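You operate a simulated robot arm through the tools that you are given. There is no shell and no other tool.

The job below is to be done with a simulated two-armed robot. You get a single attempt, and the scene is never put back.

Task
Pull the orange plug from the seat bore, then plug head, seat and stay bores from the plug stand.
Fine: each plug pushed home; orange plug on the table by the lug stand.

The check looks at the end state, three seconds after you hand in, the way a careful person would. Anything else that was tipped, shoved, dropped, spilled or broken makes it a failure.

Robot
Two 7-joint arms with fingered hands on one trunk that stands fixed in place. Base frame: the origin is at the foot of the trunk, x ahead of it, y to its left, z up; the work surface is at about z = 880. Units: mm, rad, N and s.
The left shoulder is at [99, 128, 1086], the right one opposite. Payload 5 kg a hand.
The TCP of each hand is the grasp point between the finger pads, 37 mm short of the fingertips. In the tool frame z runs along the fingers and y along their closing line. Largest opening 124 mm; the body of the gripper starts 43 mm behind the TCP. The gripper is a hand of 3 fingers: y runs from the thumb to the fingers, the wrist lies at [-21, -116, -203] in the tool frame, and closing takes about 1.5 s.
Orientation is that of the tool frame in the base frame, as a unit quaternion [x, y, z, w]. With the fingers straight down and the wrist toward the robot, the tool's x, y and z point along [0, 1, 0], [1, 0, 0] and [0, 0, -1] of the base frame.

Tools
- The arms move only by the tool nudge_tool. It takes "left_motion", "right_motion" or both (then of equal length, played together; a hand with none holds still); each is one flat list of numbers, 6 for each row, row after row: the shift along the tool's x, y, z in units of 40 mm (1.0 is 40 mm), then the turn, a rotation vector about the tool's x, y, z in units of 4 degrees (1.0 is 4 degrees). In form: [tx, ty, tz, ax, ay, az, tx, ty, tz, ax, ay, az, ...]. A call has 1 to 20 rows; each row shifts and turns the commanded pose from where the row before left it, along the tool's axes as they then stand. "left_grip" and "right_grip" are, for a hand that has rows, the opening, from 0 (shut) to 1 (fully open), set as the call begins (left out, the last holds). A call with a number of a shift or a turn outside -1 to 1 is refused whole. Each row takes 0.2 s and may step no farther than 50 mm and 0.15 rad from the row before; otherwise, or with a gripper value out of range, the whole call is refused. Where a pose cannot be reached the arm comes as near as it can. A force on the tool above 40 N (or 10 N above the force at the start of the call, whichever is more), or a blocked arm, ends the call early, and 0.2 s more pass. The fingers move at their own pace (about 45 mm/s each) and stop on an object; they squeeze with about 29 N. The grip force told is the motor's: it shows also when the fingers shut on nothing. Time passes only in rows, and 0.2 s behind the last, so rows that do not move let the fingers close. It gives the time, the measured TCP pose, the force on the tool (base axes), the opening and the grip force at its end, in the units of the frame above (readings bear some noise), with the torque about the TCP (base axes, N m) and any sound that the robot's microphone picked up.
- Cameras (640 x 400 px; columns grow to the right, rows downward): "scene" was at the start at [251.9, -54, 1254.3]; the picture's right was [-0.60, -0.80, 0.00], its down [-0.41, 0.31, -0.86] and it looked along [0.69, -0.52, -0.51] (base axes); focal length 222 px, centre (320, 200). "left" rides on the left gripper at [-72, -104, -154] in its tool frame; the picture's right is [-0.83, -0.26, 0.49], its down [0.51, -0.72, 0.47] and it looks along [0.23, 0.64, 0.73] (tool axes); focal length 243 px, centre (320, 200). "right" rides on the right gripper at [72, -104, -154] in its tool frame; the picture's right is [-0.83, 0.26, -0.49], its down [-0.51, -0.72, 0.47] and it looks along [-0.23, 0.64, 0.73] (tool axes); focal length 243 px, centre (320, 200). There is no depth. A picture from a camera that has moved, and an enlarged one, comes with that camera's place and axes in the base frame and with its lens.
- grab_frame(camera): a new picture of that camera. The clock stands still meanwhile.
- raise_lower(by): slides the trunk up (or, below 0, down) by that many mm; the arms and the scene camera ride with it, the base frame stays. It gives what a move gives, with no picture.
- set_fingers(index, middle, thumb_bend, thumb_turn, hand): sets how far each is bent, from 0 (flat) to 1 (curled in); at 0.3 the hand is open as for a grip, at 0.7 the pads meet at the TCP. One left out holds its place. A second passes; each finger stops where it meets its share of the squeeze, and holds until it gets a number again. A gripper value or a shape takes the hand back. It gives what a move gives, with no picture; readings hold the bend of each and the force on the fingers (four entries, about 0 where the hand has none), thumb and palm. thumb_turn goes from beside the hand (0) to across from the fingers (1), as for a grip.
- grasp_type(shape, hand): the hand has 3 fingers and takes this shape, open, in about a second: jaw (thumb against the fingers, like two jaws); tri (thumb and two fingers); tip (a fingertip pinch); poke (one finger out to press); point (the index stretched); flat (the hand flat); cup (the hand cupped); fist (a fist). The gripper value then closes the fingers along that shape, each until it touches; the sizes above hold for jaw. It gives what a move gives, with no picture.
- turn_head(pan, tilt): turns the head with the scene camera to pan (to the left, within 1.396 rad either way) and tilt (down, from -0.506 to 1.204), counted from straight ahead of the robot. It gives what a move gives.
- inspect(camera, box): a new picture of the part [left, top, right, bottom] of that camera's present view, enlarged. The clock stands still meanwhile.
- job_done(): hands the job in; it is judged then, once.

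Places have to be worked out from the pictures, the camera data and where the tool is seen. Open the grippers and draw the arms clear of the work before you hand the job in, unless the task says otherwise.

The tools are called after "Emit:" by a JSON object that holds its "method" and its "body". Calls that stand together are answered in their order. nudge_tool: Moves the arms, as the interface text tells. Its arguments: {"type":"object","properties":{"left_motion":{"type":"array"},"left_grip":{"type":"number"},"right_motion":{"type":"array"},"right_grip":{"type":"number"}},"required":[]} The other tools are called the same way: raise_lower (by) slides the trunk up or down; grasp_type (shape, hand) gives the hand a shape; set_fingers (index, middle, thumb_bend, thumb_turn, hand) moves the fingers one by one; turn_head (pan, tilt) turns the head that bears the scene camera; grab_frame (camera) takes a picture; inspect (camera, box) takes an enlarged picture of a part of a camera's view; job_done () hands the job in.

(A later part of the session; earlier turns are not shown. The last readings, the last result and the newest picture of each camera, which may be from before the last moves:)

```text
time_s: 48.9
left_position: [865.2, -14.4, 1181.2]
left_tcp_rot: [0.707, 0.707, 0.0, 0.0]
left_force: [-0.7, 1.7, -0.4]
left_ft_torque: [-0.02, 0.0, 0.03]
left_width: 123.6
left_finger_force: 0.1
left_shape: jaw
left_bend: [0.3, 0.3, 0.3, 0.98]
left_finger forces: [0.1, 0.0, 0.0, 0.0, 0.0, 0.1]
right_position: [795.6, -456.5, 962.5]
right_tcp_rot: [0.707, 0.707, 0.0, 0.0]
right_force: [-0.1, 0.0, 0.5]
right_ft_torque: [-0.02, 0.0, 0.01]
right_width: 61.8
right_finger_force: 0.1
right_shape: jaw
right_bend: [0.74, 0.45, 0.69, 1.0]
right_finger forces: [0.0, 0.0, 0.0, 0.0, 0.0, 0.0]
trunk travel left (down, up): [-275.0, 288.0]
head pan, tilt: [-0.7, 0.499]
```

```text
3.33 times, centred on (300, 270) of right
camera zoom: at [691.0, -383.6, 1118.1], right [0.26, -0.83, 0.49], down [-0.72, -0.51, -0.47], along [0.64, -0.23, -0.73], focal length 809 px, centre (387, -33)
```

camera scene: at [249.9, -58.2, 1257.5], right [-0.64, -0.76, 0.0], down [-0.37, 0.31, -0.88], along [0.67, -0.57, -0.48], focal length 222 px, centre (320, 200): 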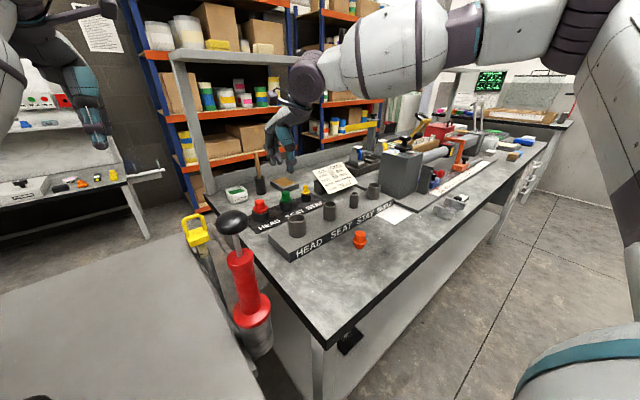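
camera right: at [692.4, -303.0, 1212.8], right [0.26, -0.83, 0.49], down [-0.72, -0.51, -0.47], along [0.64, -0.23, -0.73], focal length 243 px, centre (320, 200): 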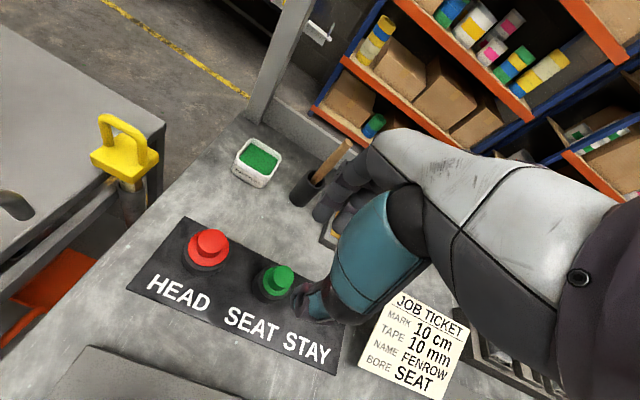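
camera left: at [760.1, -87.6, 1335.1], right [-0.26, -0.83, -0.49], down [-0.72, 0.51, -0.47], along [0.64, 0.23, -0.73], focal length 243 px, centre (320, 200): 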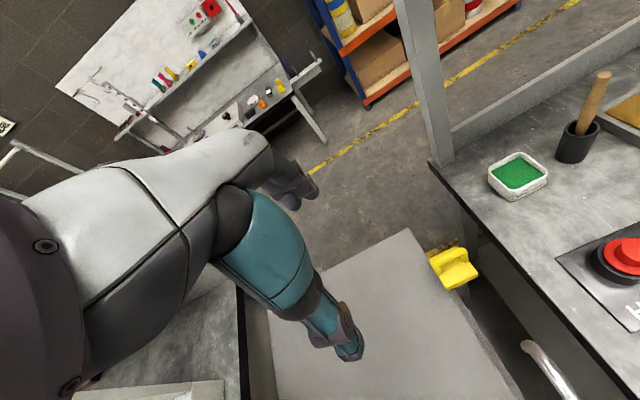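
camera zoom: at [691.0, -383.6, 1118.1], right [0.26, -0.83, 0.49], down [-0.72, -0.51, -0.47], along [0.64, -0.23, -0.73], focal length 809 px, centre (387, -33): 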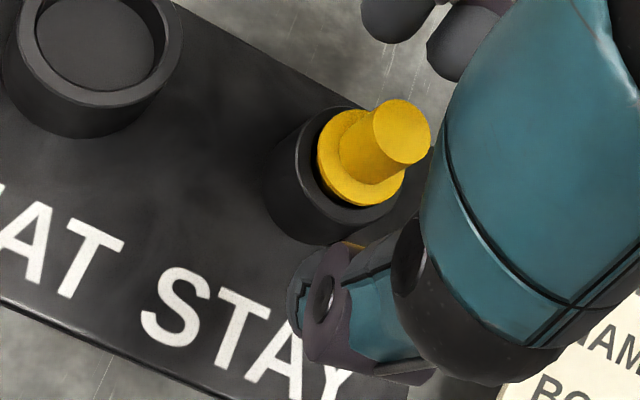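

The knob sits between both fingers and in front of the thumb, at nearly the same in-hand place as the green one. I raise 1.5 mm to clear the flange and close.

Emit:
{"method": "nudge_tool", "body": {"right_motion": [0, 0, -0.04, 0, 0, 0, 0, 0, 0, 0, 0, 0]}}

Emit:
{"method": "nudge_tool", "body": {"right_motion": [0, 0, 0, 0, 0, 0, 0, 0, 0, 0, 0, 0, 0, 0, 0, 0, 0, 0, 0, 0, 0, 0, 0, 0, 0, 0, 0, 0, 0, 0, 0, 0, 0, 0, 0, 0, 0, 0, 0, 0, 0, 0], "right_grip": 0}}

Emit:
{"method": "inspect", "body": {"camera": "scene", "box": [265, 150, 325, 215]}}

Emit:
{"method": "inspect", "body": {"camera": "right", "box": [250, 210, 350, 330]}}

```text
time_s: 49.5
left_position: [865.9, -13.7, 1180.5]
left_tcp_rot: [0.707, 0.707, 0.0, 0.0]
left_force: [-0.4, -0.2, -1.0]
left_ft_torque: [0.03, 0.01, 0.02]
left_width: 123.8
left_finger_force: 0.0
left_shape: jaw
left_bend: [0.3, 0.3, 0.3, 0.98]
left_finger forces: [0.0, 0.0, 0.0, 0.0, 0.0, 0.0]
right_position: [795.6, -456.4, 965.9]
right_tcp_rot: [0.707, 0.707, 0.0, -0.001]
right_force: [0.3, 0.4, 0.1]
right_ft_torque: [0.0, -0.01, -0.02]
right_width: 61.7
right_finger_force: 0.2
right_shape: jaw
right_bend: [0.74, 0.45, 0.69, 1.0]
right_finger forces: [0.0, 0.0, 0.0, 0.1, 0.0, 0.0]
trunk travel left (down, up): [-275.0, 288.0]
head pan, tilt: [-0.7, 0.499]
```

```text
time_s: 51.1
left_position: [865.1, -14.3, 1180.0]
left_tcp_rot: [0.707, 0.707, 0.0, -0.001]
left_force: [0.7, -0.3, -0.1]
left_ft_torque: [-0.02, 0.0, 0.0]
left_width: 123.9
left_finger_force: 0.0
left_shape: jaw
left_bend: [0.3, 0.3, 0.3, 0.98]
left_finger forces: [0.1, 0.0, 0.1, 0.1, 0.1, 0.1]
right_position: [796.0, -457.0, 965.2]
right_tcp_rot: [0.707, 0.707, 0.0, 0.0]
right_force: [-0.5, -0.5, 0.4]
right_ft_torque: [0.01, 0.0, 0.0]
right_width: 7.4
right_finger_force: 29.1
right_shape: jaw
right_bend: [0.71, 0.67, 0.73, 1.0]
right_finger forces: [11.8, 10.7, 0.1, 0.1, 23.7, 0.0]
trunk travel left (down, up): [-275.0, 288.0]
head pan, tilt: [-0.7, 0.499]
```

```text
6.15 times, centred on (295, 182) of scene
camera zoom: at [249.4, -58.5, 1257.5], right [-0.64, -0.76, 0.0], down [-0.37, 0.31, -0.88], along [0.67, -0.57, -0.48], focal length 1364 px, centre (474, 308)
```

zoom: 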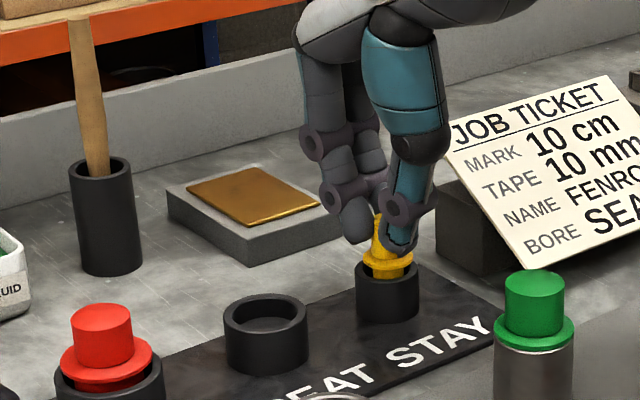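

```text
3.33 times, centred on (300, 270) of right
camera zoom: at [690.9, -383.4, 1119.9], right [0.26, -0.83, 0.49], down [-0.72, -0.51, -0.47], along [0.64, -0.23, -0.73], focal length 809 px, centre (387, -33)
```

zoom: 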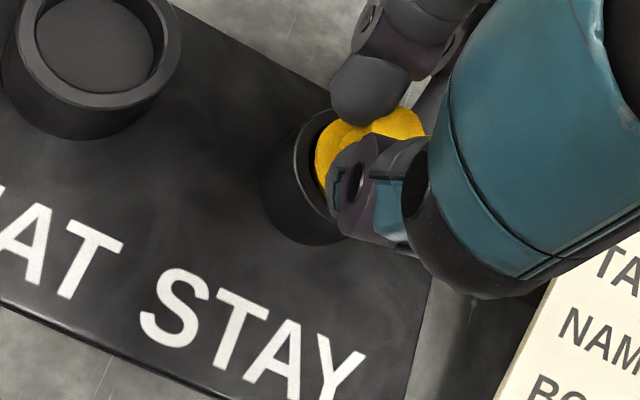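

Balanced grip (11.8/10.7/23.7 N). I lift the yellow plug and carry it over the STAY bore, staying about 20 mm above the rim.

Emit:
{"method": "nudge_tool", "body": {"right_motion": [0, 0, -0.1, 0, 0, 0, 0, 0, -0.1, 0, 0, 0, 0, 0, -0.15, 0, 0, 0, 0, 0, -0.25, 0, 0, 0, 0, 0, -0.6, 0, 0, 0, 0, 0, -0.7, 0, 0, 0, 0, 0, -0.6, 0, 0, 0, -0.298, -0.808, 0, 0, 0, 0, -0.298, -0.808, 0, 0, 0, 0, -0.298, -0.808, 0, 0, 0, 0, -0.298, -0.808, 0, 0, 0, 0, -0.298, -0.808, 0, 0, 0, 0, 0, 0, 0.4, 0, 0, 0, 0, 0, 0.3, 0, 0, 0, 0, 0, 0, 0, 0, 0, 0, 0, 0, 0, 0, 0]}}

Emit:
{"method": "inspect", "body": {"camera": "right", "box": [275, 230, 335, 290]}}

Emit:
{"method": "inspect", "body": {"camera": "scene", "box": [335, 165, 375, 210]}}

```text
time_s: 54.5
left_position: [865.6, -15.7, 1181.1]
left_tcp_rot: [0.707, 0.707, 0.001, -0.001]
left_force: [0.5, -0.3, 0.1]
left_ft_torque: [0.0, 0.01, -0.06]
left_width: 123.6
left_finger_force: 0.0
left_shape: jaw
left_bend: [0.3, 0.3, 0.3, 0.98]
left_finger forces: [0.0, 0.0, 0.0, 0.0, 0.0, 0.0]
right_position: [634.3, -517.3, 1036.9]
right_tcp_rot: [0.707, 0.707, 0.0, 0.0]
right_force: [0.3, 0.6, 1.0]
right_ft_torque: [0.0, 0.03, 0.0]
right_width: 7.2
right_finger_force: 28.6
right_shape: jaw
right_bend: [0.71, 0.67, 0.73, 1.0]
right_finger forces: [11.6, 11.6, 0.1, 0.0, 23.8, 0.0]
trunk travel left (down, up): [-275.0, 288.0]
head pan, tilt: [-0.7, 0.499]
```

```text
6.67 times, centred on (305, 260) of right
camera zoom: at [528.0, -443.1, 1191.3], right [0.26, -0.83, 0.49], down [-0.72, -0.51, -0.47], along [0.64, -0.23, -0.73], focal length 1618 px, centre (420, -200)
```

zoom: 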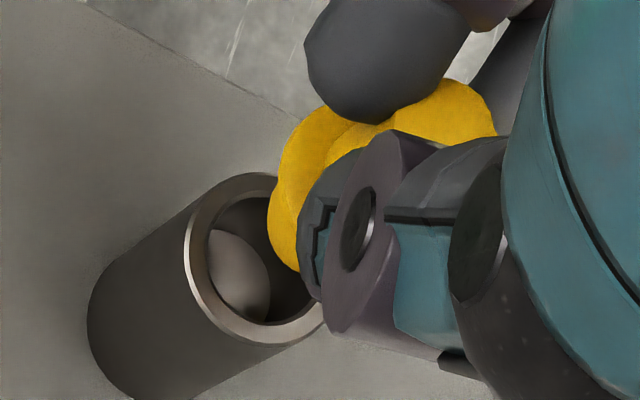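

```text
8.89 times, centred on (355, 188) of scene
camera zoom: at [249.4, -58.6, 1257.6], right [-0.64, -0.76, 0.0], down [-0.37, 0.31, -0.88], along [0.67, -0.57, -0.48], focal length 1971 px, centre (9, 311)
```

zoom: 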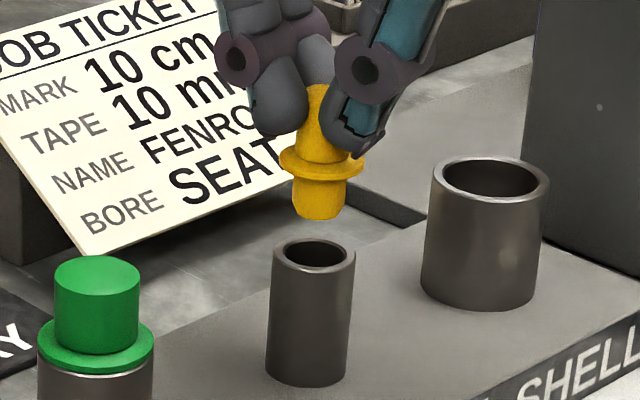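

I zoom closer on the yellow plug and the STAY bore to measure the alignment.

Emit:
{"method": "inspect", "body": {"camera": "scene", "box": [345, 172, 375, 206]}}

Emit:
{"method": "inspect", "body": {"camera": "right", "box": [280, 240, 320, 280]}}

```text
11.76 times, centred on (360, 189) of scene
camera zoom: at [249.4, -58.6, 1257.6], right [-0.64, -0.76, 0.0], down [-0.37, 0.31, -0.88], along [0.67, -0.57, -0.48], focal length 2609 px, centre (-151, 329)
```

zoom: 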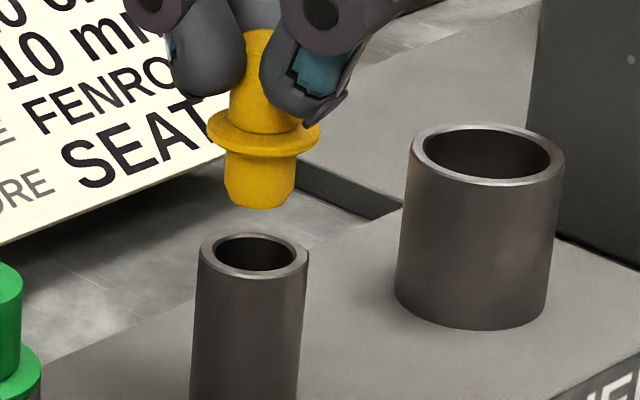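

```text
10.00 times, centred on (300, 260) of right
camera zoom: at [528.0, -443.1, 1191.3], right [0.26, -0.83, 0.49], down [-0.72, -0.51, -0.47], along [0.64, -0.23, -0.73], focal length 2426 px, centre (520, -400)
```

zoom: 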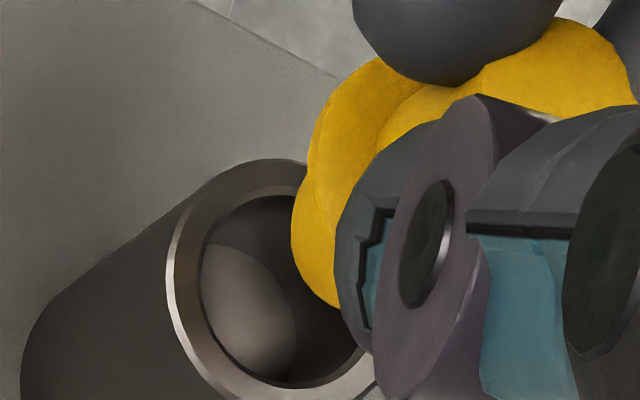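

With the calibration from the green insertion (plug bottom about 64 mm below the TCP), the yellow plug lies within about 1 mm of the STAY axis in both directions. I lower to the rim in small steps, watching the forces.

Emit:
{"method": "nudge_tool", "body": {"right_motion": [0, 0, 0.15, 0, 0, 0, 0, 0, 0.15, 0, 0, 0, 0, 0, 0.08, 0, 0, 0, 0, 0, 0.05, 0, 0, 0, 0, 0, 0.05, 0, 0, 0, 0, 0, 0, 0, 0, 0, 0, 0, 0, 0, 0, 0]}}

Emit:
{"method": "inspect", "body": {"camera": "scene", "box": [345, 172, 375, 206]}}

Emit:
{"method": "inspect", "body": {"camera": "right", "box": [275, 230, 335, 290]}}

```text
time_s: 56.1
left_position: [866.4, -14.7, 1182.2]
left_tcp_rot: [0.707, 0.707, 0.0, 0.0]
left_force: [-0.5, -0.7, -0.1]
left_ft_torque: [0.03, 0.02, -0.02]
left_width: 123.6
left_finger_force: 0.1
left_shape: jaw
left_bend: [0.3, 0.3, 0.3, 0.98]
left_finger forces: [0.0, 0.0, 0.0, 0.0, 0.1, 0.1]
right_position: [633.8, -516.9, 1017.7]
right_tcp_rot: [0.707, 0.707, 0.0, 0.0]
right_force: [0.2, 0.8, -0.4]
right_ft_torque: [0.0, -0.01, -0.02]
right_width: 7.3
right_finger_force: 28.8
right_shape: jaw
right_bend: [0.71, 0.67, 0.73, 1.0]
right_finger forces: [11.7, 11.7, 0.0, 0.1, 23.7, 0.0]
trunk travel left (down, up): [-275.0, 288.0]
head pan, tilt: [-0.7, 0.499]
```

```text
11.76 times, centred on (360, 189) of scene
camera zoom: at [249.4, -58.6, 1257.5], right [-0.64, -0.76, 0.0], down [-0.37, 0.31, -0.88], along [0.67, -0.57, -0.48], focal length 2609 px, centre (-151, 329)
```

zoom: 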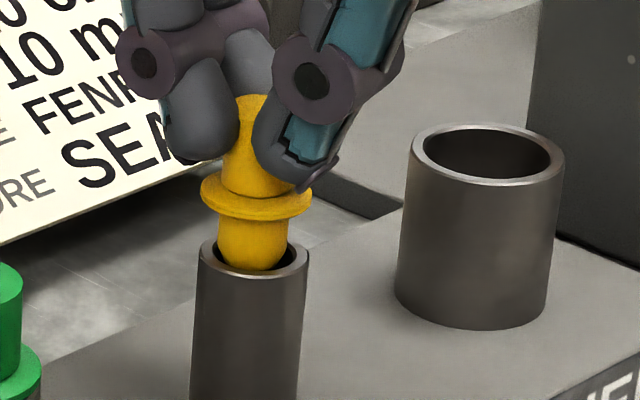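

```text
6.67 times, centred on (305, 260) of right
camera zoom: at [529.1, -443.7, 1173.2], right [0.26, -0.83, 0.49], down [-0.72, -0.51, -0.47], along [0.64, -0.23, -0.73], focal length 1618 px, centre (420, -200)
```

zoom: 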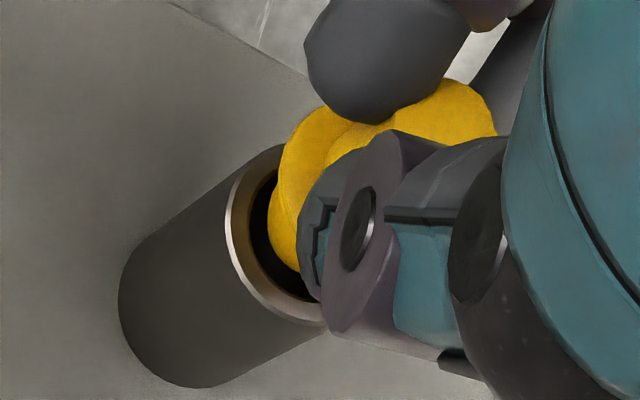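

No contact force yet and the bottom sits centred in the opening. I continue down 6 mm with a tiny correction.

Emit:
{"method": "nudge_tool", "body": {"right_motion": [-0.008, -0.006, 0.05, 0, 0, 0, 0, 0, 0.05, 0, 0, 0, 0, 0, 0.05, 0, 0, 0, 0, 0, 0, 0, 0, 0]}}

Emit:
{"method": "inspect", "body": {"camera": "scene", "box": [345, 172, 375, 206]}}

```text
time_s: 57.1
left_position: [864.0, -13.4, 1181.9]
left_tcp_rot: [0.707, 0.707, 0.001, 0.001]
left_force: [-0.5, 0.7, 0.3]
left_ft_torque: [-0.03, 0.02, 0.01]
left_width: 123.5
left_finger_force: 0.0
left_shape: jaw
left_bend: [0.3, 0.3, 0.3, 0.98]
left_finger forces: [0.0, 0.1, 0.1, 0.0, 0.1, 0.1]
right_position: [633.8, -516.9, 1011.9]
right_tcp_rot: [0.707, 0.707, 0.0, 0.001]
right_force: [-6.6, 1.0, 5.5]
right_ft_torque: [-0.04, 0.18, -0.01]
right_width: 7.1
right_finger_force: 28.9
right_shape: jaw
right_bend: [0.71, 0.67, 0.73, 1.0]
right_finger forces: [12.8, 12.0, 0.0, 0.0, 28.8, 0.0]
trunk travel left (down, up): [-275.0, 288.0]
head pan, tilt: [-0.7, 0.499]
```

```text
11.76 times, centred on (360, 189) of scene
camera zoom: at [248.1, -58.0, 1257.9], right [-0.64, -0.76, 0.0], down [-0.37, 0.31, -0.88], along [0.67, -0.57, -0.48], focal length 2609 px, centre (-151, 329)
```

zoom: 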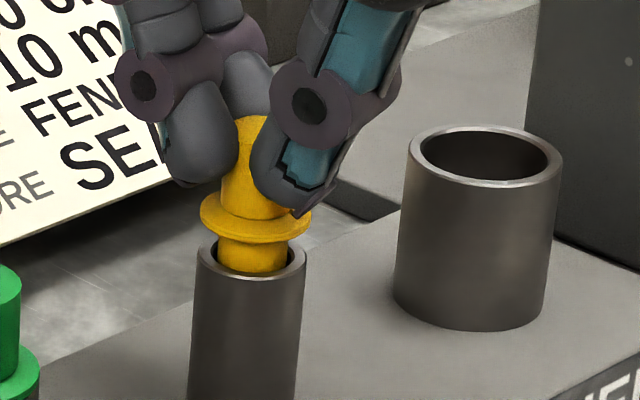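

Force (-6.6,1,5.5): the plug touches the +x side. I shift 1.2 mm toward -x and re-read.

Emit:
{"method": "nudge_tool", "body": {"right_motion": [0, -0.03, 0, 0, 0, 0, 0, 0, 0, 0, 0, 0]}}

```text
time_s: 57.7
left_position: [865.4, -13.7, 1181.2]
left_tcp_rot: [0.707, 0.707, 0.0, 0.0]
left_force: [-0.4, 0.2, 0.3]
left_ft_torque: [-0.02, -0.01, 0.05]
left_width: 123.6
left_finger_force: 0.1
left_shape: jaw
left_bend: [0.3, 0.3, 0.3, 0.98]
left_finger forces: [0.0, 0.0, 0.0, 0.1, 0.1, 0.0]
right_position: [631.9, -515.2, 1011.3]
right_tcp_rot: [0.707, 0.708, 0.001, 0.0]
right_force: [2.3, 1.5, 4.6]
right_ft_torque: [-0.02, -0.1, 0.03]
right_width: 7.4
right_finger_force: 29.0
right_shape: jaw
right_bend: [0.71, 0.67, 0.73, 1.0]
right_finger forces: [14.6, 13.4, 0.1, 0.1, 25.0, 0.1]
trunk travel left (down, up): [-275.0, 288.0]
head pan, tilt: [-0.7, 0.499]
```

Nearly balanced now (2.3,1.5,4.6). A slight tweak, then 4 mm lower.

Emit:
{"method": "nudge_tool", "body": {"right_motion": [0.01, 0.008, 0.05, 0, 0, 0, 0, 0, 0.05, 0, 0, 0, 0, 0, 0, 0, 0, 0]}}

Emit:
{"method": "inspect", "body": {"camera": "scene", "box": [345, 172, 375, 206]}}

```text
time_s: 58.5
left_position: [864.7, -14.5, 1180.3]
left_tcp_rot: [0.707, 0.707, 0.0, 0.0]
left_force: [-0.4, -0.2, -0.3]
left_ft_torque: [0.01, -0.05, -0.01]
left_width: 124.1
left_finger_force: 0.0
left_shape: jaw
left_bend: [0.3, 0.3, 0.3, 0.98]
left_finger forces: [0.0, 0.0, 0.1, 0.0, 0.0, 0.0]
right_position: [630.9, -516.8, 1008.7]
right_tcp_rot: [0.707, 0.707, 0.0, 0.0]
right_force: [0.8, -5.3, 6.3]
right_ft_torque: [-0.19, -0.07, -0.01]
right_width: 7.1
right_finger_force: 28.7
right_shape: jaw
right_bend: [0.71, 0.67, 0.73, 1.0]
right_finger forces: [11.4, 15.6, 0.0, 0.1, 24.5, 0.1]
trunk travel left (down, up): [-275.0, 288.0]
head pan, tilt: [-0.7, 0.499]
```

```text
11.76 times, centred on (360, 189) of scene
camera zoom: at [249.1, -58.7, 1257.6], right [-0.64, -0.76, 0.0], down [-0.37, 0.31, -0.88], along [0.67, -0.57, -0.48], focal length 2609 px, centre (-151, 329)
```

zoom: 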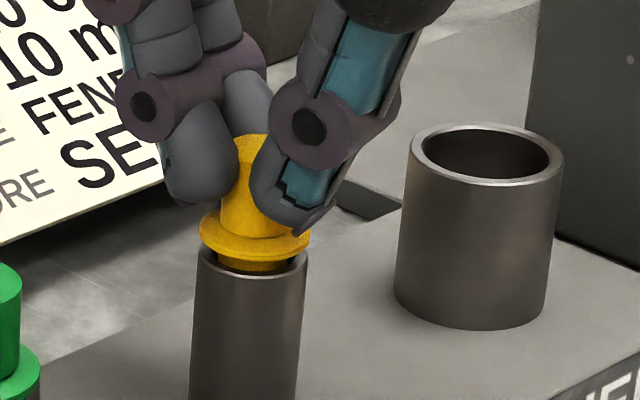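

Now Fy = -5.3, so I shift 0.9 mm toward -y and step down further.

Emit:
{"method": "nudge_tool", "body": {"right_motion": [-0.022, 0, 0, 0, 0, 0, 0, 0, 0.04, 0, 0, 0, 0, 0, 0.04, 0, 0, 0, 0, 0, 0, 0, 0, 0]}}

Emit:
{"method": "inspect", "body": {"camera": "scene", "box": [345, 172, 375, 206]}}

```text
time_s: 59.5
left_position: [864.4, -13.2, 1181.2]
left_tcp_rot: [0.707, 0.707, 0.0, 0.0]
left_force: [-0.7, -0.5, 0.6]
left_ft_torque: [-0.02, -0.02, -0.02]
left_width: 123.7
left_finger_force: 0.0
left_shape: jaw
left_bend: [0.3, 0.3, 0.3, 0.98]
left_finger forces: [0.1, 0.0, 0.0, 0.1, 0.0, 0.0]
right_position: [631.7, -516.2, 1004.5]
right_tcp_rot: [0.706, 0.708, 0.0, 0.0]
right_force: [2.8, 3.5, 4.4]
right_ft_torque: [0.05, -0.13, -0.02]
right_width: 7.1
right_finger_force: 29.2
right_shape: jaw
right_bend: [0.71, 0.67, 0.73, 1.0]
right_finger forces: [15.8, 13.7, 0.0, 0.0, 24.8, 0.0]
trunk travel left (down, up): [-275.0, 288.0]
head pan, tilt: [-0.7, 0.499]
```

```text
11.76 times, centred on (360, 189) of scene
camera zoom: at [249.4, -57.8, 1257.6], right [-0.64, -0.76, 0.0], down [-0.37, 0.31, -0.88], along [0.67, -0.57, -0.48], focal length 2609 px, centre (-151, 329)
```

zoom: 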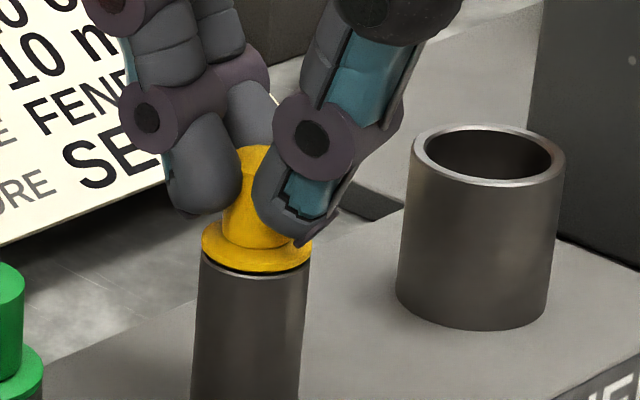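

The flange is just above the rim with low side forces. I push down to seat it.

Emit:
{"method": "nudge_tool", "body": {"right_motion": [0.005, 0.005, 0.04, 0, 0, 0, 0, 0, 0.04, 0, 0, 0, 0, 0, 0.025, 0, 0, 0, 0, 0, 0.025, 0, 0, 0, 0, 0, 0, 0, 0, 0]}}

Emit:
{"method": "inspect", "body": {"camera": "scene", "box": [345, 172, 375, 206]}}

```text
time_s: 60.7
left_position: [864.9, -12.7, 1181.8]
left_tcp_rot: [0.707, 0.707, 0.0, 0.002]
left_force: [0.0, -0.6, -0.1]
left_ft_torque: [0.0, -0.02, 0.02]
left_width: 123.5
left_finger_force: 0.0
left_shape: jaw
left_bend: [0.3, 0.3, 0.3, 0.98]
left_finger forces: [0.0, 0.0, 0.0, 0.0, 0.0, 0.1]
right_position: [631.3, -515.2, 1002.7]
right_tcp_rot: [0.708, 0.706, 0.002, 0.003]
right_force: [4.9, -2.4, 27.9]
right_ft_torque: [-0.17, -0.26, 0.0]
right_width: 8.3
right_finger_force: 28.6
right_shape: jaw
right_bend: [0.71, 0.66, 0.74, 1.0]
right_finger forces: [15.6, 18.0, 0.1, 0.0, 27.3, 0.1]
trunk travel left (down, up): [-275.0, 288.0]
head pan, tilt: [-0.7, 0.499]
```

```text
11.76 times, centred on (360, 189) of scene
camera zoom: at [247.6, -56.9, 1258.1], right [-0.64, -0.76, 0.0], down [-0.36, 0.31, -0.88], along [0.67, -0.57, -0.48], focal length 2609 px, centre (-151, 329)
```

zoom: 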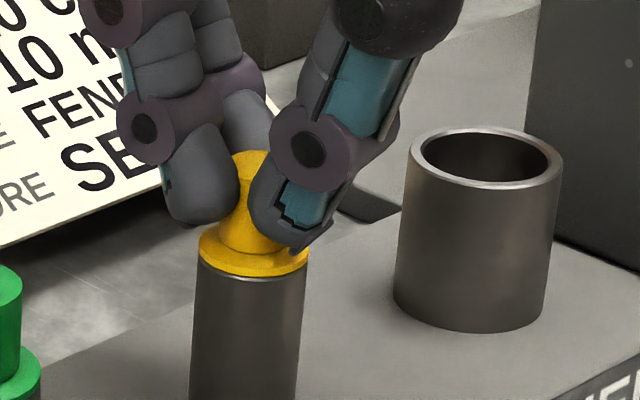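

Seated at 28 N, with the TCP at the same height as green when home. I unload, open and check.

Emit:
{"method": "nudge_tool", "body": {"right_motion": [0, 0, -0.05, 0, 0, 0, 0, 0, 0, 0, 0, 0]}}

Emit:
{"method": "nudge_tool", "body": {"right_motion": [0, 0, 0, 0, 0, 0, 0, 0, 0, 0, 0, 0, 0, 0, 0, 0, 0, 0, 0, 0, 0, 0, 0, 0, 0, 0, 0, 0, 0, 0, 0, 0, 0, 0, 0, 0], "right_grip": 0.5}}

Emit:
{"method": "inspect", "body": {"camera": "scene", "box": [320, 165, 380, 215]}}

```text
time_s: 61.3
left_position: [863.3, -13.6, 1181.1]
left_tcp_rot: [0.706, 0.708, 0.0, 0.001]
left_force: [-0.4, -0.8, 0.3]
left_ft_torque: [-0.01, 0.03, 0.02]
left_width: 123.8
left_finger_force: 0.1
left_shape: jaw
left_bend: [0.3, 0.3, 0.3, 0.98]
left_finger forces: [0.0, 0.1, 0.0, 0.0, 0.0, 0.0]
right_position: [631.0, -515.8, 1002.8]
right_tcp_rot: [0.707, 0.707, 0.0, 0.0]
right_force: [3.0, -2.7, 22.8]
right_ft_torque: [-0.14, -0.17, 0.0]
right_width: 8.4
right_finger_force: 29.4
right_shape: jaw
right_bend: [0.71, 0.66, 0.74, 1.0]
right_finger forces: [15.2, 17.3, 0.0, 0.0, 27.6, 0.0]
trunk travel left (down, up): [-275.0, 288.0]
head pan, tilt: [-0.7, 0.499]
```

```text
time_s: 62.7
left_position: [865.7, -14.6, 1180.8]
left_tcp_rot: [0.707, 0.707, 0.0, 0.0]
left_force: [0.0, 0.0, -0.3]
left_ft_torque: [0.02, 0.03, -0.02]
left_width: 123.8
left_finger_force: 0.0
left_shape: jaw
left_bend: [0.3, 0.3, 0.3, 0.98]
left_finger forces: [0.0, 0.0, 0.0, 0.1, 0.0, 0.1]
right_position: [632.7, -516.1, 1001.8]
right_tcp_rot: [0.706, 0.708, 0.0, 0.0]
right_force: [-0.1, 0.7, 1.0]
right_ft_torque: [0.0, 0.01, -0.02]
right_width: 61.2
right_finger_force: 0.1
right_shape: jaw
right_bend: [0.74, 0.45, 0.69, 1.0]
right_finger forces: [0.0, 0.1, 0.0, 0.0, 0.1, 0.0]
trunk travel left (down, up): [-275.0, 288.0]
head pan, tilt: [-0.7, 0.499]
```

```text
8.00 times, centred on (350, 190) of scene
camera zoom: at [249.6, -58.6, 1257.5], right [-0.64, -0.76, 0.0], down [-0.37, 0.31, -0.88], along [0.67, -0.57, -0.48], focal length 1774 px, centre (80, 280)
```

zoom: 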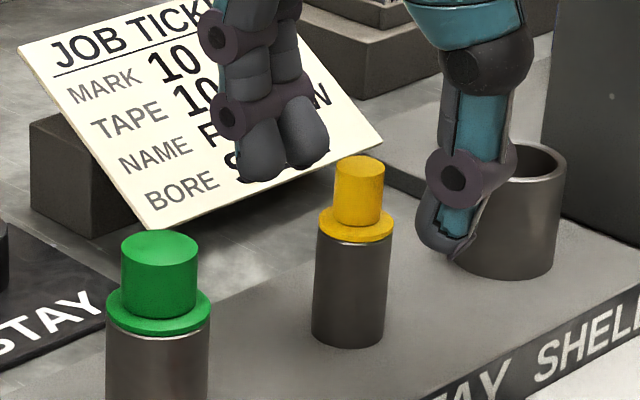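

Yellow is flush in STAY and green in SEAT. Now I lift and travel over the red plug at about (798,-290).

Emit:
{"method": "nudge_tool", "body": {"right_motion": [0, 0, -0.3, 0, 0, 0, 0, 0, -0.6, 0, 0, 0, 0, 0, -0.75, 0, 0, 0, 0.814, 0.586, 0, 0, 0, 0, 0.814, 0.586, 0, 0, 0, 0, 0.814, 0.586, 0, 0, 0, 0, 0.814, 0.586, 0, 0, 0, 0, 0.814, 0.586, 0, 0, 0, 0, 0.814, 0.586, 0, 0, 0, 0, 0.814, 0.586, 0, 0, 0, 0, 0, 0, 0, 0, 0, 0, 0, 0, 0, 0, 0, 0]}}

Emit:
{"method": "inspect", "body": {"camera": "scene", "box": [235, 110, 315, 220]}}

Emit:
{"method": "inspect", "body": {"camera": "scene", "box": [240, 180, 300, 230]}}

Emit:
{"method": "inspect", "body": {"camera": "right", "box": [230, 220, 350, 330]}}

```text
time_s: 65.3
left_position: [865.4, -13.8, 1181.0]
left_tcp_rot: [0.707, 0.707, 0.0, 0.0]
left_force: [0.4, 1.0, 0.2]
left_ft_torque: [-0.02, -0.02, 0.06]
left_width: 123.7
left_finger_force: 0.0
left_shape: jaw
left_bend: [0.3, 0.3, 0.3, 0.98]
left_finger forces: [0.0, 0.0, 0.1, 0.0, 0.0, 0.0]
right_position: [799.5, -289.1, 1067.5]
right_tcp_rot: [0.707, 0.707, 0.0, 0.0]
right_force: [-1.8, 0.5, -0.4]
right_ft_torque: [0.0, 0.03, -0.05]
right_width: 61.9
right_finger_force: 0.1
right_shape: jaw
right_bend: [0.74, 0.45, 0.69, 1.0]
right_finger forces: [0.0, 0.0, 0.1, 0.1, 0.0, 0.0]
trunk travel left (down, up): [-275.0, 288.0]
head pan, tilt: [-0.7, 0.499]
```

```text
3.64 times, centred on (275, 165) of scene
camera zoom: at [249.8, -57.8, 1257.5], right [-0.64, -0.76, 0.0], down [-0.37, 0.31, -0.88], along [0.67, -0.57, -0.48], focal length 806 px, centre (484, 327)
```

zoom: 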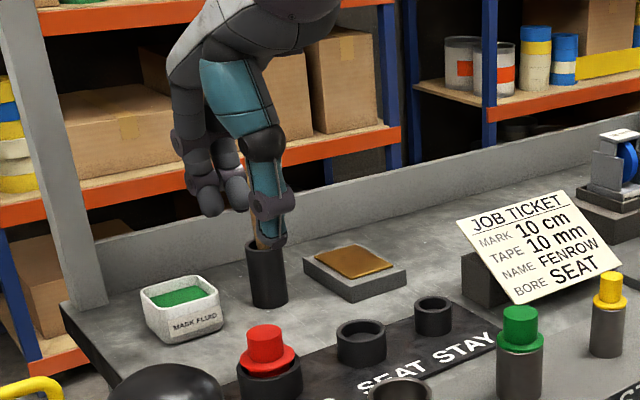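

```text
8.00 times, centred on (270, 205) of scene
camera zoom: at [249.8, -57.8, 1257.5], right [-0.64, -0.76, 0.0], down [-0.37, 0.31, -0.88], along [0.67, -0.57, -0.48], focal length 1774 px, centre (720, 160)
```

zoom: 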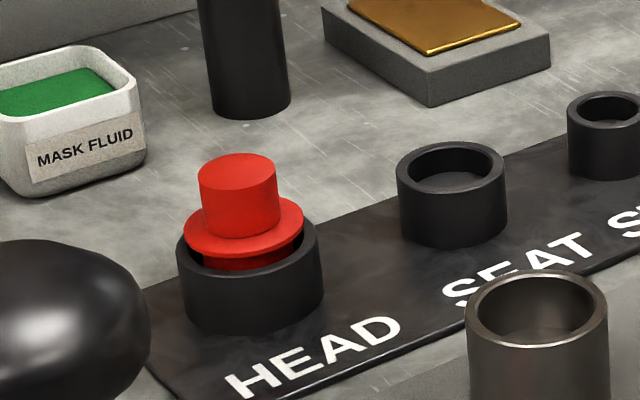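

```text
3.64 times, centred on (290, 275) of right
camera zoom: at [693.4, -215.5, 1222.5], right [0.26, -0.83, 0.49], down [-0.72, -0.51, -0.47], along [0.64, -0.23, -0.73], focal length 882 px, centre (429, -73)
```

zoom: 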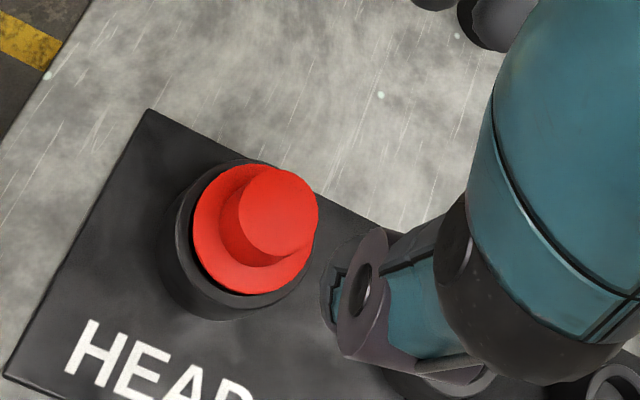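

Red plug at (797.5,-289), top about 944. I adjust by (-3,+0.8) mm and descend to 965.

Emit:
{"method": "nudge_tool", "body": {"right_motion": [0.02, -0.075, 0.6, 0, 0, 0, 0, 0, 0.6, 0, 0, 0, 0, 0, 0.6, 0, 0, 0, 0, 0, 0.4, 0, 0, 0, 0, 0, 0.25, 0, 0, 0, 0, 0, 0.08, 0, 0, 0, 0, 0, 0, 0, 0, 0, 0, 0, 0, 0, 0, 0]}}

Emit:
{"method": "inspect", "body": {"camera": "scene", "box": [235, 160, 305, 225]}}

Emit:
{"method": "inspect", "body": {"camera": "right", "box": [250, 210, 350, 330]}}

```text
time_s: 67.1
left_position: [865.6, -15.0, 1180.3]
left_tcp_rot: [0.707, 0.707, 0.0, 0.0]
left_force: [0.3, -0.2, -0.2]
left_ft_torque: [0.01, 0.02, 0.0]
left_width: 123.7
left_finger_force: 0.0
left_shape: jaw
left_bend: [0.3, 0.3, 0.3, 0.98]
left_finger forces: [0.0, 0.0, 0.0, 0.0, 0.0, 0.1]
right_position: [793.3, -287.2, 966.3]
right_tcp_rot: [0.707, 0.707, 0.0, 0.0]
right_force: [-0.2, 0.1, 0.7]
right_ft_torque: [-0.03, 0.03, 0.01]
right_width: 61.8
right_finger_force: 0.1
right_shape: jaw
right_bend: [0.74, 0.45, 0.69, 1.0]
right_finger forces: [0.0, 0.1, 0.1, 0.1, 0.1, 0.0]
trunk travel left (down, up): [-275.0, 288.0]
head pan, tilt: [-0.7, 0.499]
```

```text
6.15 times, centred on (270, 192) of scene
camera zoom: at [249.4, -58.6, 1257.5], right [-0.64, -0.76, 0.0], down [-0.37, 0.31, -0.88], along [0.67, -0.57, -0.48], focal length 1364 px, centre (628, 246)
```

zoom: 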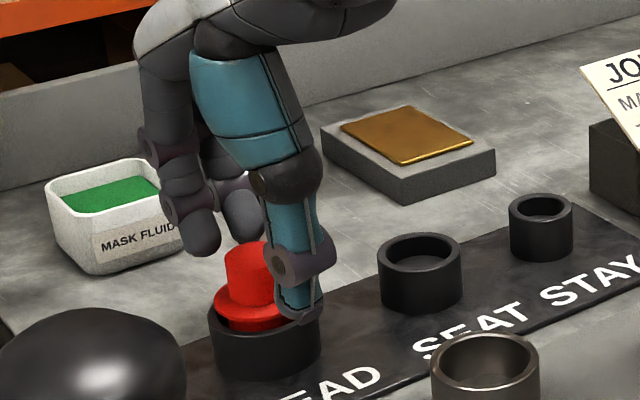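

```text
3.33 times, centred on (300, 270) of right
camera zoom: at [688.7, -214.8, 1121.2], right [0.26, -0.83, 0.49], down [-0.72, -0.51, -0.47], along [0.64, -0.23, -0.73], focal length 809 px, centre (387, -33)
```

zoom: 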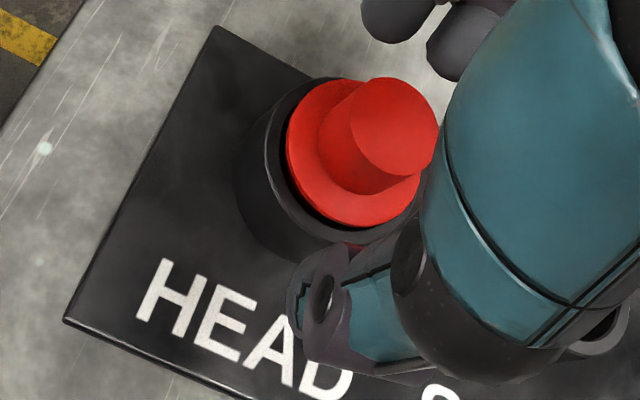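

The hand is about 2.4 mm short in x. I correct and close on the red knob.

Emit:
{"method": "nudge_tool", "body": {"right_motion": [0.02, 0.06, 0.01, 0, 0, 0, 0, 0, 0, 0, 0, 0]}}

Emit:
{"method": "nudge_tool", "body": {"right_motion": [0, 0, 0, 0, 0, 0, 0, 0, 0, 0, 0, 0, 0, 0, 0, 0, 0, 0, 0, 0, 0, 0, 0, 0, 0, 0, 0, 0, 0, 0, 0, 0, 0, 0, 0, 0, 0, 0, 0, 0, 0, 0], "right_grip": 0}}

Emit:
{"method": "inspect", "body": {"camera": "scene", "box": [235, 160, 305, 225]}}

Emit:
{"method": "inspect", "body": {"camera": "right", "box": [250, 210, 350, 330]}}

```text
time_s: 67.7
left_position: [865.6, -14.9, 1180.8]
left_tcp_rot: [0.707, 0.707, 0.0, 0.0]
left_force: [0.3, -0.7, -0.3]
left_ft_torque: [0.0, 0.0, -0.02]
left_width: 123.8
left_finger_force: 0.1
left_shape: jaw
left_bend: [0.3, 0.3, 0.3, 0.98]
left_finger forces: [0.1, 0.0, 0.1, 0.1, 0.1, 0.0]
right_position: [795.6, -286.6, 966.6]
right_tcp_rot: [0.708, 0.706, -0.001, 0.0]
right_force: [0.2, -0.6, 0.4]
right_ft_torque: [-0.01, -0.03, 0.0]
right_width: 61.9
right_finger_force: 0.1
right_shape: jaw
right_bend: [0.74, 0.45, 0.69, 1.0]
right_finger forces: [0.0, 0.0, 0.0, 0.0, 0.1, 0.0]
trunk travel left (down, up): [-275.0, 288.0]
head pan, tilt: [-0.7, 0.499]
```

```text
time_s: 69.3
left_position: [866.1, -14.9, 1181.5]
left_tcp_rot: [0.707, 0.707, 0.0, 0.0]
left_force: [-0.9, 0.0, -0.1]
left_ft_torque: [-0.03, -0.02, -0.01]
left_width: 123.6
left_finger_force: 0.0
left_shape: jaw
left_bend: [0.3, 0.3, 0.3, 0.98]
left_finger forces: [0.0, 0.1, 0.0, 0.0, 0.1, 0.0]
right_position: [797.3, -286.5, 965.6]
right_tcp_rot: [0.707, 0.707, 0.0, 0.001]
right_force: [-0.2, 0.2, 0.4]
right_ft_torque: [0.01, 0.01, 0.0]
right_width: 18.1
right_finger_force: 29.0
right_shape: jaw
right_bend: [0.73, 0.61, 0.74, 1.0]
right_finger forces: [14.9, 8.8, 0.0, 0.0, 24.2, 0.0]
trunk travel left (down, up): [-275.0, 288.0]
head pan, tilt: [-0.7, 0.499]
```

```text
6.15 times, centred on (270, 192) of scene
camera zoom: at [249.4, -58.5, 1257.5], right [-0.64, -0.76, 0.0], down [-0.37, 0.31, -0.88], along [0.67, -0.57, -0.48], focal length 1364 px, centre (628, 246)
```

zoom: 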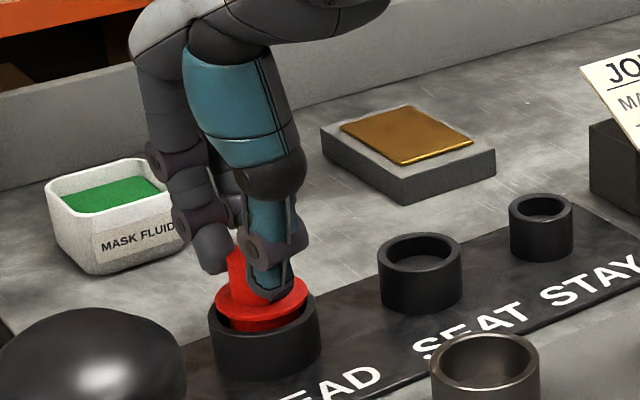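

```text
3.33 times, centred on (300, 270) of right
camera zoom: at [691.6, -213.7, 1120.8], right [0.26, -0.83, 0.49], down [-0.72, -0.51, -0.47], along [0.64, -0.23, -0.73], focal length 809 px, centre (387, -33)
```

zoom: 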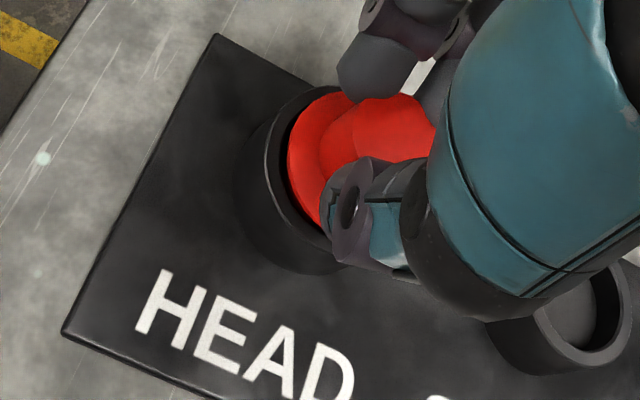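

Gripped. I lift the red plug and carry it over the HEAD bore (target TCP about (632.5,-305.5)).

Emit:
{"method": "nudge_tool", "body": {"right_motion": [0, 0, -0.1, 0, 0, 0, 0, 0, -0.1, 0, 0, 0, 0, 0, -0.15, 0, 0, 0, 0, 0, -0.25, 0, 0, 0, 0, 0, -0.6, 0, 0, 0, 0, 0, -0.7, 0, 0, 0, 0, 0, -0.6, 0, 0, 0, -0.095, -0.82, 0, 0, 0, 0, -0.095, -0.82, 0, 0, 0, 0, -0.095, -0.82, 0, 0, 0, 0, -0.095, -0.82, 0, 0, 0, 0, -0.095, -0.82, 0, 0, 0, 0, 0, 0, 0.4, 0, 0, 0, 0, 0, 0.3, 0, 0, 0, 0, 0, 0, 0, 0, 0, 0, 0, 0, 0, 0, 0]}}

Emit:
{"method": "inspect", "body": {"camera": "scene", "box": [275, 170, 325, 220]}}

Emit:
{"method": "inspect", "body": {"camera": "right", "box": [265, 220, 335, 290]}}

```text
time_s: 72.7
left_position: [865.7, -15.2, 1180.1]
left_tcp_rot: [0.707, 0.707, 0.0, 0.0]
left_force: [0.5, -0.6, -1.1]
left_ft_torque: [0.02, 0.0, -0.02]
left_width: 123.9
left_finger_force: 0.0
left_shape: jaw
left_bend: [0.3, 0.3, 0.3, 0.98]
left_finger forces: [0.1, 0.0, 0.1, 0.0, 0.0, 0.0]
right_position: [632.6, -305.3, 1037.5]
right_tcp_rot: [0.707, 0.707, 0.0, 0.0]
right_force: [-0.5, -0.4, -0.2]
right_ft_torque: [0.01, 0.0, -0.01]
right_width: 18.3
right_finger_force: 28.5
right_shape: jaw
right_bend: [0.73, 0.61, 0.74, 1.0]
right_finger forces: [15.1, 9.1, 0.1, 0.1, 24.2, 0.0]
trunk travel left (down, up): [-275.0, 288.0]
head pan, tilt: [-0.7, 0.499]
```

```text
8.00 times, centred on (300, 195) of scene
camera zoom: at [249.8, -58.6, 1257.4], right [-0.64, -0.76, 0.0], down [-0.37, 0.31, -0.88], along [0.67, -0.57, -0.48], focal length 1774 px, centre (480, 240)
```

zoom: 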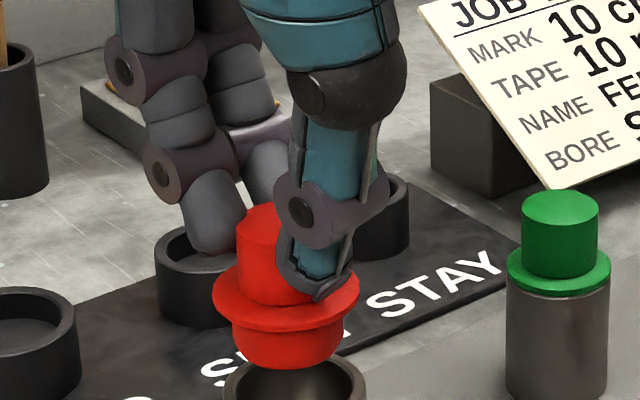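

```text
5.71 times, centred on (300, 255) of right
camera zoom: at [528.0, -232.7, 1192.5], right [0.26, -0.83, 0.49], down [-0.72, -0.51, -0.47], along [0.64, -0.23, -0.73], focal length 1386 px, centre (434, -114)
```

zoom: 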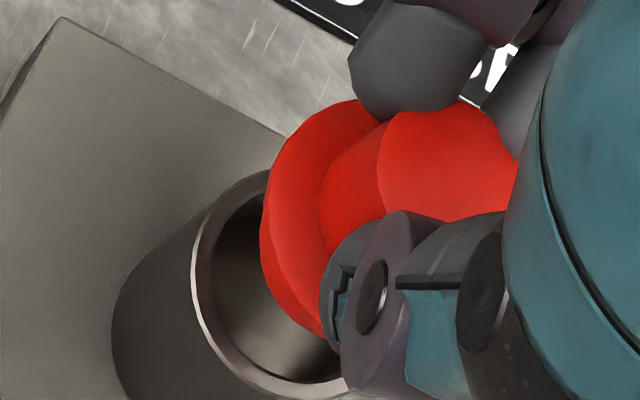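

I need the HEAD rim fully in frame, so I zoom lower.

Emit:
{"method": "inspect", "body": {"camera": "scene", "box": [278, 190, 318, 230]}}

```text
10.00 times, centred on (298, 210) of scene
camera zoom: at [249.8, -58.6, 1257.4], right [-0.64, -0.76, 0.0], down [-0.37, 0.31, -0.88], along [0.67, -0.57, -0.48], focal length 2217 px, centre (540, 100)
```

zoom: 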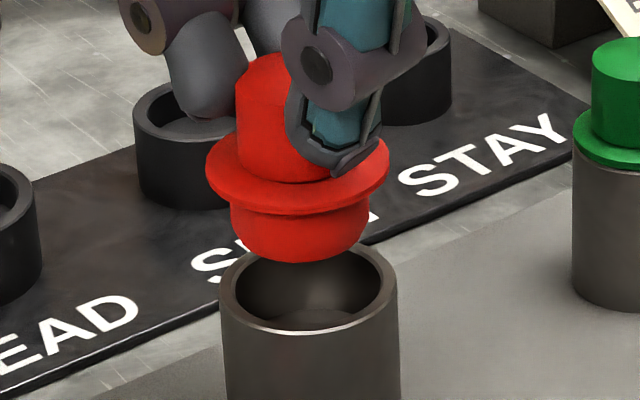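

The red plug is about 0.8 mm off sideways in the scene view, and depth agrees with the earlier insertions. I correct (-0.3,-0.6) mm and lower to just at the rim.

Emit:
{"method": "nudge_tool", "body": {"right_motion": [-0.016, -0.008, 0.15, 0, 0, 0, 0, 0, 0.12, 0, 0, 0, 0, 0, 0.08, 0, 0, 0, 0, 0, 0.05, 0, 0, 0, 0, 0, 0, 0, 0, 0, 0, 0, 0, 0, 0, 0]}}

Emit:
{"method": "inspect", "body": {"camera": "scene", "box": [278, 190, 318, 230]}}

Emit:
{"method": "inspect", "body": {"camera": "right", "box": [265, 220, 335, 290]}}

```text
time_s: 74.1
left_position: [865.8, -15.0, 1182.2]
left_tcp_rot: [0.707, 0.707, 0.0, -0.001]
left_force: [0.8, -0.5, 0.1]
left_ft_torque: [-0.02, -0.02, -0.04]
left_width: 123.7
left_finger_force: 0.1
left_shape: jaw
left_bend: [0.3, 0.3, 0.3, 0.98]
left_finger forces: [0.0, 0.0, 0.0, 0.0, 0.0, 0.0]
right_position: [631.9, -305.3, 1021.0]
right_tcp_rot: [0.707, 0.708, 0.0, -0.001]
right_force: [0.2, -0.1, -0.8]
right_ft_torque: [-0.01, 0.02, -0.01]
right_width: 18.2
right_finger_force: 28.8
right_shape: jaw
right_bend: [0.73, 0.61, 0.74, 1.0]
right_finger forces: [15.1, 9.2, 0.1, 0.0, 24.4, 0.1]
trunk travel left (down, up): [-275.0, 288.0]
head pan, tilt: [-0.7, 0.499]
```

```text
10.00 times, centred on (298, 210) of scene
camera zoom: at [249.5, -58.5, 1257.5], right [-0.64, -0.76, 0.0], down [-0.37, 0.31, -0.88], along [0.67, -0.57, -0.48], focal length 2217 px, centre (540, 100)
```

zoom: 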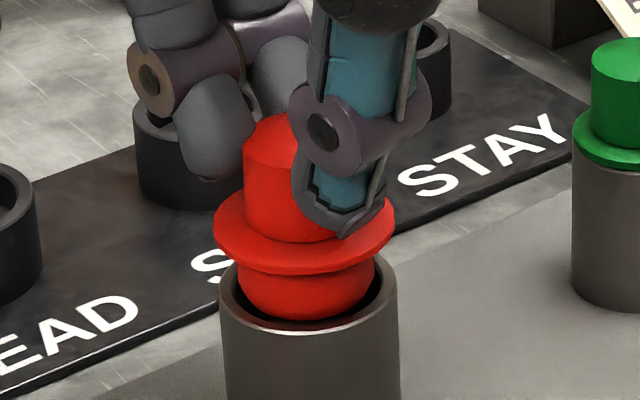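

```text
5.71 times, centred on (300, 255) of right
camera zoom: at [526.9, -232.8, 1176.5], right [0.26, -0.83, 0.49], down [-0.72, -0.51, -0.47], along [0.64, -0.23, -0.73], focal length 1386 px, centre (434, -114)
```

zoom: 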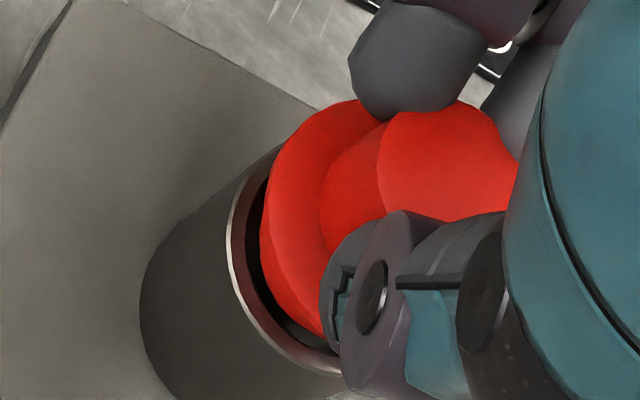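

The body is entering with no contact force. I continue down 6 mm.

Emit:
{"method": "nudge_tool", "body": {"right_motion": [0, 0, 0.05, 0, 0, 0, 0, 0, 0.05, 0, 0, 0, 0, 0, 0.05, 0, 0, 0, 0, 0, 0, 0, 0, 0]}}

Emit:
{"method": "inspect", "body": {"camera": "scene", "box": [278, 190, 318, 230]}}

```text
time_s: 75.1
left_position: [864.7, -13.9, 1180.7]
left_tcp_rot: [0.707, 0.707, 0.0, 0.0]
left_force: [0.2, 0.7, 0.1]
left_ft_torque: [0.01, -0.02, 0.0]
left_width: 123.7
left_finger_force: 0.2
left_shape: jaw
left_bend: [0.3, 0.3, 0.3, 0.98]
left_finger forces: [0.0, 0.0, 0.0, 0.0, 0.0, 0.0]
right_position: [632.0, -305.8, 1014.6]
right_tcp_rot: [0.707, 0.707, 0.001, 0.0]
right_force: [0.2, -0.1, -0.4]
right_ft_torque: [-0.02, 0.0, -0.01]
right_width: 18.2
right_finger_force: 28.7
right_shape: jaw
right_bend: [0.73, 0.61, 0.74, 1.0]
right_finger forces: [15.0, 9.2, 0.0, 0.0, 24.4, 0.0]
trunk travel left (down, up): [-275.0, 288.0]
head pan, tilt: [-0.7, 0.499]
```

```text
10.00 times, centred on (298, 210) of scene
camera zoom: at [249.4, -58.5, 1257.5], right [-0.64, -0.76, 0.0], down [-0.37, 0.31, -0.88], along [0.67, -0.57, -0.48], focal length 2217 px, centre (540, 100)
```

zoom: 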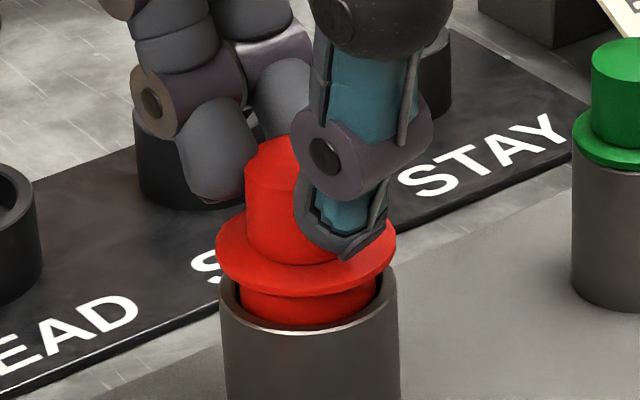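

Still force-free and clearly inside the bore. I continue 8 mm further in small rows.

Emit:
{"method": "nudge_tool", "body": {"right_motion": [0, 0, 0.05, 0, 0, 0, 0, 0, 0.05, 0, 0, 0, 0, 0, 0.05, 0, 0, 0, 0, 0, 0.04, 0, 0, 0, 0, 0, 0, 0, 0, 0]}}

Emit:
{"method": "inspect", "body": {"camera": "scene", "box": [278, 190, 318, 230]}}

```text
time_s: 76.3
left_position: [865.4, -13.6, 1180.1]
left_tcp_rot: [0.707, 0.707, 0.0, 0.0]
left_force: [0.9, 0.3, 0.3]
left_ft_torque: [0.0, -0.01, -0.01]
left_width: 123.4
left_finger_force: 0.0
left_shape: jaw
left_bend: [0.3, 0.3, 0.3, 0.98]
left_finger forces: [0.1, 0.0, 0.0, 0.0, 0.1, 0.0]
right_position: [632.0, -306.5, 1007.0]
right_tcp_rot: [0.707, 0.707, 0.0, 0.0]
right_force: [5.3, 1.1, 5.6]
right_ft_torque: [0.02, -0.22, 0.01]
right_width: 18.3
right_finger_force: 29.0
right_shape: jaw
right_bend: [0.73, 0.61, 0.74, 1.0]
right_finger forces: [18.3, 11.5, 0.1, 0.0, 24.4, 0.1]
trunk travel left (down, up): [-275.0, 288.0]
head pan, tilt: [-0.7, 0.499]
```

```text
10.00 times, centred on (298, 210) of scene
camera zoom: at [249.6, -58.1, 1257.5], right [-0.64, -0.76, 0.0], down [-0.37, 0.31, -0.88], along [0.67, -0.57, -0.48], focal length 2217 px, centre (540, 100)
```

zoom: 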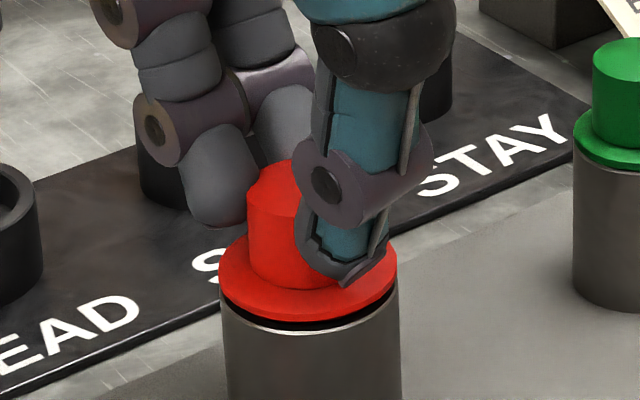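

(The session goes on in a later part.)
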